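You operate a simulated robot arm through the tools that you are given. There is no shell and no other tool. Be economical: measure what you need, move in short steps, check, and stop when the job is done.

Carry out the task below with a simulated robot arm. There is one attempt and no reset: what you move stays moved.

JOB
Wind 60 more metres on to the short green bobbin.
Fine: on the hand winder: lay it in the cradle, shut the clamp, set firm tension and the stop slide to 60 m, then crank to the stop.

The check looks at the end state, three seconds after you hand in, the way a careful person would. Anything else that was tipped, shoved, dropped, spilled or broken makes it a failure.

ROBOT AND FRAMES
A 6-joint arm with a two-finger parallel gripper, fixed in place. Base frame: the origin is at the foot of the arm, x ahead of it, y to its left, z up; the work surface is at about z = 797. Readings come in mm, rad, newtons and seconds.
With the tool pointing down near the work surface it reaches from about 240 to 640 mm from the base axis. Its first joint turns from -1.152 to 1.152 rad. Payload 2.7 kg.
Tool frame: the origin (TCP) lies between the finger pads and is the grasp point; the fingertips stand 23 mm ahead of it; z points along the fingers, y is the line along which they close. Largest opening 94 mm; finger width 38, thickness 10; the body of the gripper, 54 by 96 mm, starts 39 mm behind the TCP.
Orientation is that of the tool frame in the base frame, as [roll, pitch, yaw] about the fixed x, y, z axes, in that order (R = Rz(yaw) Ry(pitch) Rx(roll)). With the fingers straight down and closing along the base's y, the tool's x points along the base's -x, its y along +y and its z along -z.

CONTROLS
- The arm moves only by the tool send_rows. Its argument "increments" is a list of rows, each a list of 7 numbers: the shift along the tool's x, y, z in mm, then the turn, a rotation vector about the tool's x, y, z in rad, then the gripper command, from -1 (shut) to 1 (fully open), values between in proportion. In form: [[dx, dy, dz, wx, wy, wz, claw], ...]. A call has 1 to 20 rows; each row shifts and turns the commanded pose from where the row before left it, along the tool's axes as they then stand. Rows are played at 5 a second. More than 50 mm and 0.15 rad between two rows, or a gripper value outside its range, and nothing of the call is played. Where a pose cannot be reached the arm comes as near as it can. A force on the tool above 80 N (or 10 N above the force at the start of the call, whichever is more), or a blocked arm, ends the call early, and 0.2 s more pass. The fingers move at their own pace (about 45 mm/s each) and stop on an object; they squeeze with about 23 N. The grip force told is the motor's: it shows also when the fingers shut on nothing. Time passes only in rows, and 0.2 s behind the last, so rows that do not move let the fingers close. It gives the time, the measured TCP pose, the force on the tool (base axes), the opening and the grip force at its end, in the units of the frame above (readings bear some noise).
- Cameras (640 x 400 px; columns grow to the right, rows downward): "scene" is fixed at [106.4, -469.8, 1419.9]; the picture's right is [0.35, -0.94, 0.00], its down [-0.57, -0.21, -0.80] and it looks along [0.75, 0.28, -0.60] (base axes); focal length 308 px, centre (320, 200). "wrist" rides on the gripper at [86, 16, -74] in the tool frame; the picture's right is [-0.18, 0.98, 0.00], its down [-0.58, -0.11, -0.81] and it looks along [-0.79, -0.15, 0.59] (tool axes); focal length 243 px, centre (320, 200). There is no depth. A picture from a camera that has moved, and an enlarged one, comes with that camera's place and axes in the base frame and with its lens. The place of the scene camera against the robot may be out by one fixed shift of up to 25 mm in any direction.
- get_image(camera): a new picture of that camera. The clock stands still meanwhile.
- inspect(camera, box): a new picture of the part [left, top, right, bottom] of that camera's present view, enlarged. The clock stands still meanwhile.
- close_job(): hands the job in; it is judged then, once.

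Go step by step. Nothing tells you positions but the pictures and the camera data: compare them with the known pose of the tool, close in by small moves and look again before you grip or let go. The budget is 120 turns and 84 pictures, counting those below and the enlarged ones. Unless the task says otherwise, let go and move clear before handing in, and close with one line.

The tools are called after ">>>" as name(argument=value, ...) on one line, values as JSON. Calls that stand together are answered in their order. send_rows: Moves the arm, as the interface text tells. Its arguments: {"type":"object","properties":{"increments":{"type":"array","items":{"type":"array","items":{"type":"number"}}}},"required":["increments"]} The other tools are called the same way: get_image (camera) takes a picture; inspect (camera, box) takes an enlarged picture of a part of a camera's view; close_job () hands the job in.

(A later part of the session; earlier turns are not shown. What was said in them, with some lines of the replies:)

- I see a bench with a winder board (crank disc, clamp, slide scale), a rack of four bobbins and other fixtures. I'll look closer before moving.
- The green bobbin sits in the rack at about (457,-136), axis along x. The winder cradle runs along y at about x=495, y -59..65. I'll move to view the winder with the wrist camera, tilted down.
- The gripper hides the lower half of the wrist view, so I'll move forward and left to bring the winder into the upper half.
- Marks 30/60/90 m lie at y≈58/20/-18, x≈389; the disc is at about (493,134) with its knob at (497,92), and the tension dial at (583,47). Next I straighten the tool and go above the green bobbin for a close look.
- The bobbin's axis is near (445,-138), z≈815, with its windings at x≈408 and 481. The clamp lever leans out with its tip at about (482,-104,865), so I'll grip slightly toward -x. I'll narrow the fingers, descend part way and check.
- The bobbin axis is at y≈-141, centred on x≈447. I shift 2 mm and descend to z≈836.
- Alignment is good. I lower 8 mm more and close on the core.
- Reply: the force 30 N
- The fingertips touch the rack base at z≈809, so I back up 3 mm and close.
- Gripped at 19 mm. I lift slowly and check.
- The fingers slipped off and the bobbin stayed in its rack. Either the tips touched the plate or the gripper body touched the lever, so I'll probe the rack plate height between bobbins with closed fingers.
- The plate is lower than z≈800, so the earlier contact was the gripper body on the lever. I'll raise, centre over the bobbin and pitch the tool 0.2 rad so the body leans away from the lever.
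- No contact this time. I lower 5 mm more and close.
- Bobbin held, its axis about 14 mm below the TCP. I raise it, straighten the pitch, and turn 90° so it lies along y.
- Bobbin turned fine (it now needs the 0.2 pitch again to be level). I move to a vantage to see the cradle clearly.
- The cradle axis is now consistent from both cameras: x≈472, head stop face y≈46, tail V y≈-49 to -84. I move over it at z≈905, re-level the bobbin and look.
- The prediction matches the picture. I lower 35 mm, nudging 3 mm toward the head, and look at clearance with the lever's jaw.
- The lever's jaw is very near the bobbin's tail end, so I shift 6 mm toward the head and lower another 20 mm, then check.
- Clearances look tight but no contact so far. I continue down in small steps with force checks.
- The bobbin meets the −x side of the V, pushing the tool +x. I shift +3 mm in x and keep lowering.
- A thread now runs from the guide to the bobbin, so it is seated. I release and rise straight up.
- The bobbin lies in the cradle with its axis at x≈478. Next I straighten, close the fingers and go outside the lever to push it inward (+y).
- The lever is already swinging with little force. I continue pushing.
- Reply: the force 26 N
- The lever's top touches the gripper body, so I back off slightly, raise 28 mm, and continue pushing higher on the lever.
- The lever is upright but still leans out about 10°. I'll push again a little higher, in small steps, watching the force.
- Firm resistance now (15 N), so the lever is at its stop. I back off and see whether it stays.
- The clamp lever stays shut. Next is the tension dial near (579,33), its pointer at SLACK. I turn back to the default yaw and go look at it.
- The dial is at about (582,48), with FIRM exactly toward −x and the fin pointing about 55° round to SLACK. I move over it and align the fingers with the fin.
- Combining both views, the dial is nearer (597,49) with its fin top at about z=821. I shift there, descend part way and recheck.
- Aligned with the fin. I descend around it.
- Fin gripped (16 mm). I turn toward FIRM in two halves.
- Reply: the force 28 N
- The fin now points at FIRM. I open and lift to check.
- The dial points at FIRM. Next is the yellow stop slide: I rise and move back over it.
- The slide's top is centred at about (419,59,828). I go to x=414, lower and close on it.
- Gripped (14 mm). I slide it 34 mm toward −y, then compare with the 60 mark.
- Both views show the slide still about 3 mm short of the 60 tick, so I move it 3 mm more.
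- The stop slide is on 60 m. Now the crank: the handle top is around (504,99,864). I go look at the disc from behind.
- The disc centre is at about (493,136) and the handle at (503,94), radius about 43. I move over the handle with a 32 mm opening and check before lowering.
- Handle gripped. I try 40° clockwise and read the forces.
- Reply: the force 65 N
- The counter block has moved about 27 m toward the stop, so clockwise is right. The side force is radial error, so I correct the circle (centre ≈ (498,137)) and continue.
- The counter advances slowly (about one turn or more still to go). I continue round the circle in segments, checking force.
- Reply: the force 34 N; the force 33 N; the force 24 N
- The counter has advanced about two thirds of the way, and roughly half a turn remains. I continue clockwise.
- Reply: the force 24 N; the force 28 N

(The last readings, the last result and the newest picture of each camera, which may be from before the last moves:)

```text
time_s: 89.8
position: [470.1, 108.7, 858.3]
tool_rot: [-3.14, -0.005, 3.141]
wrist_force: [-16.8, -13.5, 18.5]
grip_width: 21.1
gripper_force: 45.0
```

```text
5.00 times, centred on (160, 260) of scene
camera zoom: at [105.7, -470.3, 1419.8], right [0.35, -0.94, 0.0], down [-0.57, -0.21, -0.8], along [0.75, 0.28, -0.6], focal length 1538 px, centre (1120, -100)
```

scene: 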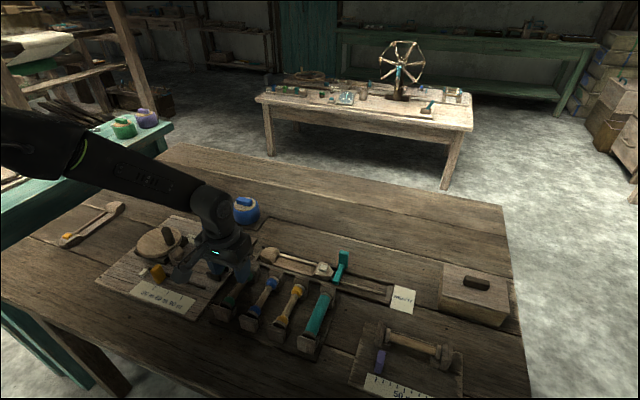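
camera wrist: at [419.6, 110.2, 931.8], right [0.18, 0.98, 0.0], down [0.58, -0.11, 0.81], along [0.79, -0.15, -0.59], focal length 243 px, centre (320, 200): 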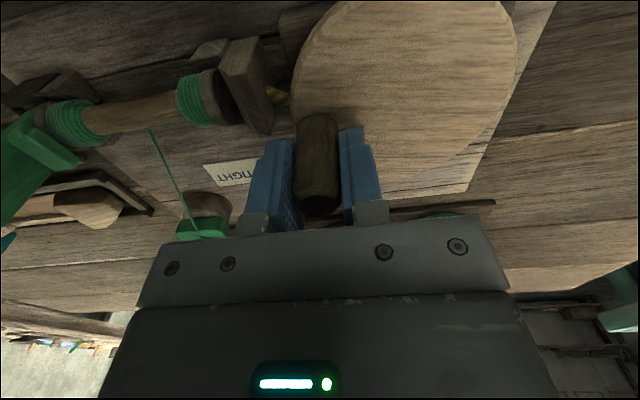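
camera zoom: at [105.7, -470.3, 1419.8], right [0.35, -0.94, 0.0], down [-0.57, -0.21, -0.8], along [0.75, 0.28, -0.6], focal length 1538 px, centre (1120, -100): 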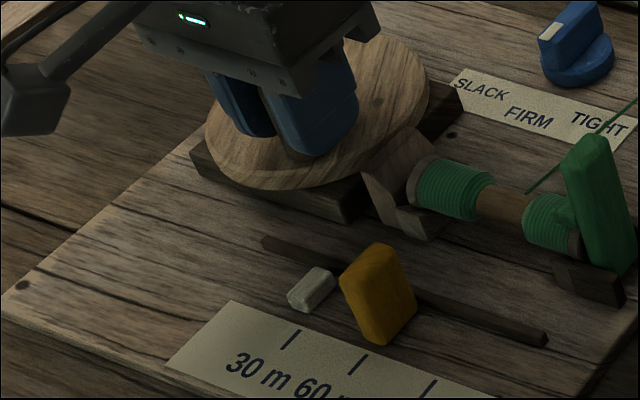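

Nearly at the stop. I go on in small steps until it resists.

>>> send_rows(increments=[[3.5, 2.3, 0, 0, 0, 0, -1], [2.6, 3.5, 0, 0, 0, 0, -1], [0, 0, 0, 0, 0, 0, -1]])

>>> send_rows(increments=[[2, 3.7, 0, 0, 0, 0, -1], [1.5, 3.8, 0, 0, 0, 0, -1], [0, 0, 0, 0, 0, 0, -1]])

>>> inspect(camera="scene", box=[130, 250, 200, 300])

```text
time_s: 90.6
position: [467.1, 114.9, 859.4]
tool_rot: [3.141, 0.0, -3.14]
wrist_force: [-8.6, -4.7, 8.1]
grip_width: 21.2
gripper_force: 45.2
```

```text
time_s: 91.4
position: [463.3, 122.9, 857.5]
tool_rot: [-3.14, -0.001, -3.14]
wrist_force: [-2.3, 0.0, -5.2]
grip_width: 21.0
gripper_force: 44.6
```

```text
8.00 times, centred on (165, 275) of scene
camera zoom: at [106.4, -469.8, 1419.9], right [0.35, -0.94, 0.0], down [-0.57, -0.21, -0.8], along [0.75, 0.28, -0.6], focal length 2461 px, centre (1560, -400)
```

zoom: 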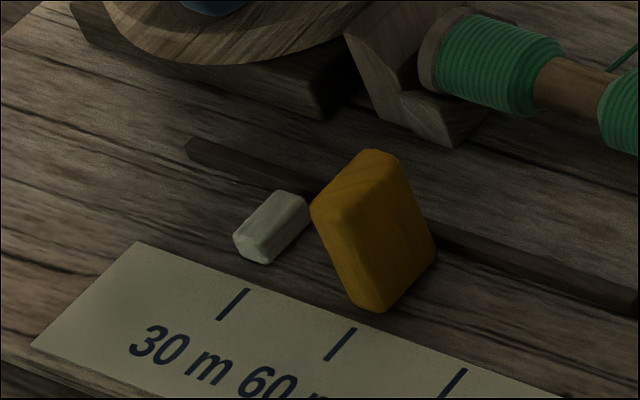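

The counter is at about y=63 and still needs roughly 30 mm (about ¾ turn) to touch the stop. I continue round.

>>> send_rows(increments=[[0.3, 9, 0, 0, 0, 0, -1], [0, 8.2, 0, 0, 0, 0, -1], [-1.7, 8.1, -1, 0, 0, 0, -1], [-3.4, 7.6, -1, 0, 0, 0, -1], [0, 0, 0, 0, 0, 0, -1]])

>>> send_rows(increments=[[-4.8, 6.6, -1, 0, 0, 0, -1], [-6.2, 5.6, 0, 0, 0, 0, -1], [-7.1, 4.1, 0, 0, 0, 0, -1], [-7.9, 2.5, 0, 0, 0, 0, -1], [-8.2, 0.9, 0, 0, 0, 0, -1], [0, 0, 0, 0, 0, 0, -1]])

>>> send_rows(increments=[[-8.2, -0.9, 0, 0, 0, 0, -1], [-7.9, -2.5, 0, 0, 0, 0, -1], [-7.1, -4.1, 0, 0, 0, 0, -1], [-6.2, -5.6, 0, 0, 0, 0, -1], [0, 0, 0, 0, 0, 0, -1]])

>>> inspect(camera="scene", box=[130, 250, 200, 300])

```text
time_s: 92.6
position: [466.9, 155.6, 858.5]
tool_rot: [-3.14, -0.002, 3.14]
wrist_force: [-4.4, 3.1, -28.0]
grip_width: 21.2
gripper_force: 45.2
```

```text
time_s: 94.0
position: [501.5, 175.2, 858.6]
tool_rot: [-3.138, -0.005, -3.141]
wrist_force: [-0.5, 3.1, -34.8]
grip_width: 21.1
gripper_force: 45.0
```

```text
time_s: 95.2
position: [531.1, 162.0, 858.9]
tool_rot: [-3.14, 0.0, 3.141]
wrist_force: [8.8, 8.9, -30.7]
grip_width: 21.4
gripper_force: 45.6
```

```text
8.00 times, centred on (165, 275) of scene
camera zoom: at [107.1, -469.5, 1420.0], right [0.35, -0.94, 0.0], down [-0.57, -0.21, -0.8], along [0.75, 0.28, -0.61], focal length 2461 px, centre (1560, -400)
```

zoom: 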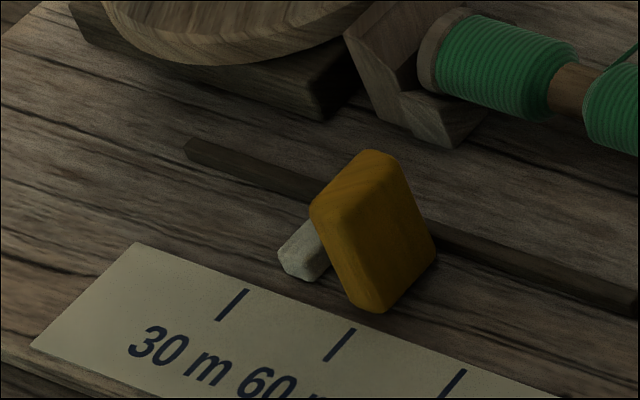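

The counter is closing in, with about 14 mm left. I continue, easing the vertical offset, and watch for the stop.

>>> send_rows(increments=[[-4.8, -6.6, 1, 0, 0, 0, -1], [-3.4, -7.6, 1, 0, 0, 0, -1], [-1.7, -8.1, 1, 0, 0, 0, -1], [0, -8.2, 0, 0, 0, 0, -1], [0, 0, 0, 0, 0, 0, -1]])

>>> send_rows(increments=[[1.7, -8.1, 0, 0, 0, 0, -1], [3.4, -7.6, 0, 0, 0, 0, -1], [4.8, -6.6, 0, 0, 0, 0, -1], [0, 0, 0, 0, 0, 0, -1]])

>>> send_rows(increments=[[6.2, -5.6, 0, 0, 0, 0, -1], [7.1, -4.1, 0, 0, 0, 0, -1], [0, 0, 0, 0, 0, 0, -1]])

```text
time_s: 96.4
position: [539.0, 129.5, 860.4]
tool_rot: [-3.14, -0.001, -3.14]
wrist_force: [-7.9, 1.1, -14.4]
grip_width: 21.2
gripper_force: 44.2
```

```text
time_s: 97.4
position: [531.7, 107.5, 859.9]
tool_rot: [3.142, 0.002, -3.141]
wrist_force: [-2.6, 3.3, -8.8]
grip_width: 21.3
gripper_force: 45.1
```

```text
time_s: 98.2
position: [517.8, 97.4, 860.2]
tool_rot: [-3.141, 0.002, -3.142]
wrist_force: [-0.8, 1.0, -15.5]
grip_width: 21.0
gripper_force: 45.3
```

>>> send_rows(increments=[[7.9, -2.5, 0, 0, 0, 0, -1], [4.1, -0.7, 0, 0, 0, 0, -1], [0, 0, 0, 0, 0, 0, -1]])

>>> send_rows(increments=[[4.1, -0.2, 0, 0, 0, 0, -1], [4.1, 0.2, 0, 0, 0, 0, -1], [0, 0, 0, 0, 0, 0, -1]])

>>> inspect(camera="scene", box=[130, 250, 200, 300])

```text
time_s: 99.0
position: [507.1, 94.8, 858.0]
tool_rot: [3.14, 0.0, 3.142]
wrist_force: [1.1, -1.5, -17.3]
grip_width: 21.0
gripper_force: 45.2
```

```text
time_s: 99.8
position: [499.2, 94.2, 859.9]
tool_rot: [-3.141, 0.008, -3.141]
wrist_force: [33.3, -8.0, -26.7]
grip_width: 21.1
gripper_force: 44.9
```

```text
8.00 times, centred on (165, 275) of scene
camera zoom: at [107.6, -469.9, 1419.8], right [0.35, -0.94, 0.0], down [-0.57, -0.21, -0.8], along [0.75, 0.28, -0.61], focal length 2461 px, centre (1560, -400)
```

zoom: 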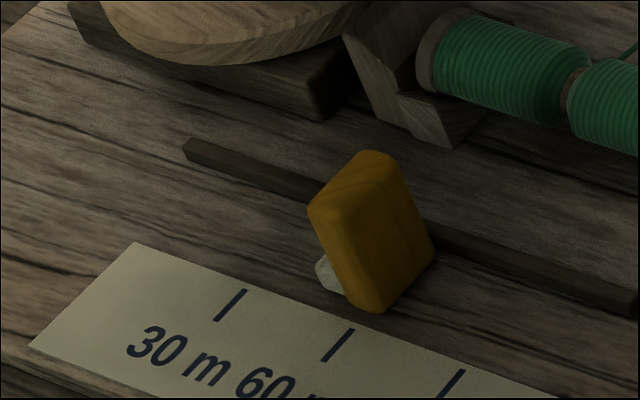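

The crank meets the stop (33 N against), after just over two turns, with the counter against the slide. I release, lift clear and check.

>>> send_rows(increments=[[0, 0, 0, 0, 0, 0, -0.4], [0, 0, 0, 0, 0, 0, -0.25], [0, 0, 0, 0, 0, 0, -0.25], [0, 0, -15, 0, 0, 0, -0.25], [0, 0, -35, 0, 0, 0, -0.25], [0, 0, -45, 0, 0, 0, -0.25], [40, 0, -20, 0, 0, 0, -0.25], [45, 0, 0, 0, 0, 0, -0.25], [45, 0, 0, 0, 0, 0, -0.25], [0, 0, 0, 0, 0, 0, -0.25]])

>>> get_image(camera="scene")

>>> inspect(camera="wrist", box=[160, 0, 460, 200])

```text
time_s: 102.0
position: [368.1, 93.6, 972.1]
tool_rot: [-3.141, 0.002, -3.14]
wrist_force: [-0.5, 0.4, 0.0]
grip_width: 35.2
gripper_force: 0.1
```

```text
3 pictures are left
```

scene: 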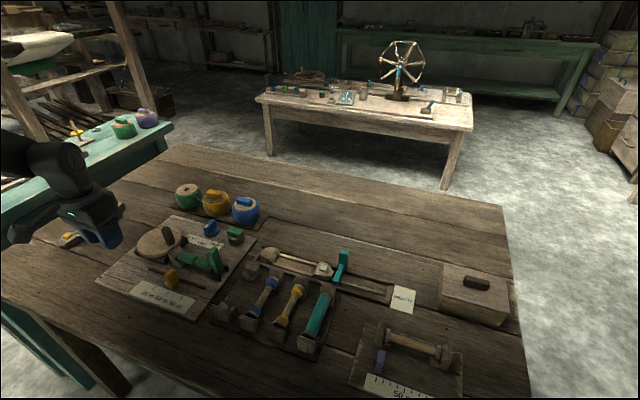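

```text
2.00 times, centred on (310, 100) of wrist
camera zoom: at [281.9, 108.8, 1046.6], right [0.18, 0.98, 0.0], down [0.58, -0.11, 0.81], along [0.79, -0.15, -0.59], focal length 485 px, centre (340, 400)
```

zoom: 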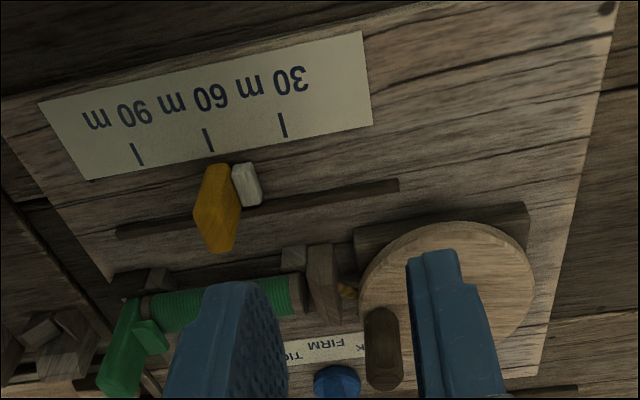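

The counter block rests against the stop at 60 m, the bobbin is full of green thread, the dial is at FIRM and the clamp is shut. Nothing else was disturbed and the arm is clear, so I hand in.

>>> close_job()

```text
The job is handed in.
```

The job is handed in: the green bobbin is clamped in the winder with tension at FIRM and the stop at 60 m, and I cranked until the counter block met the stop.
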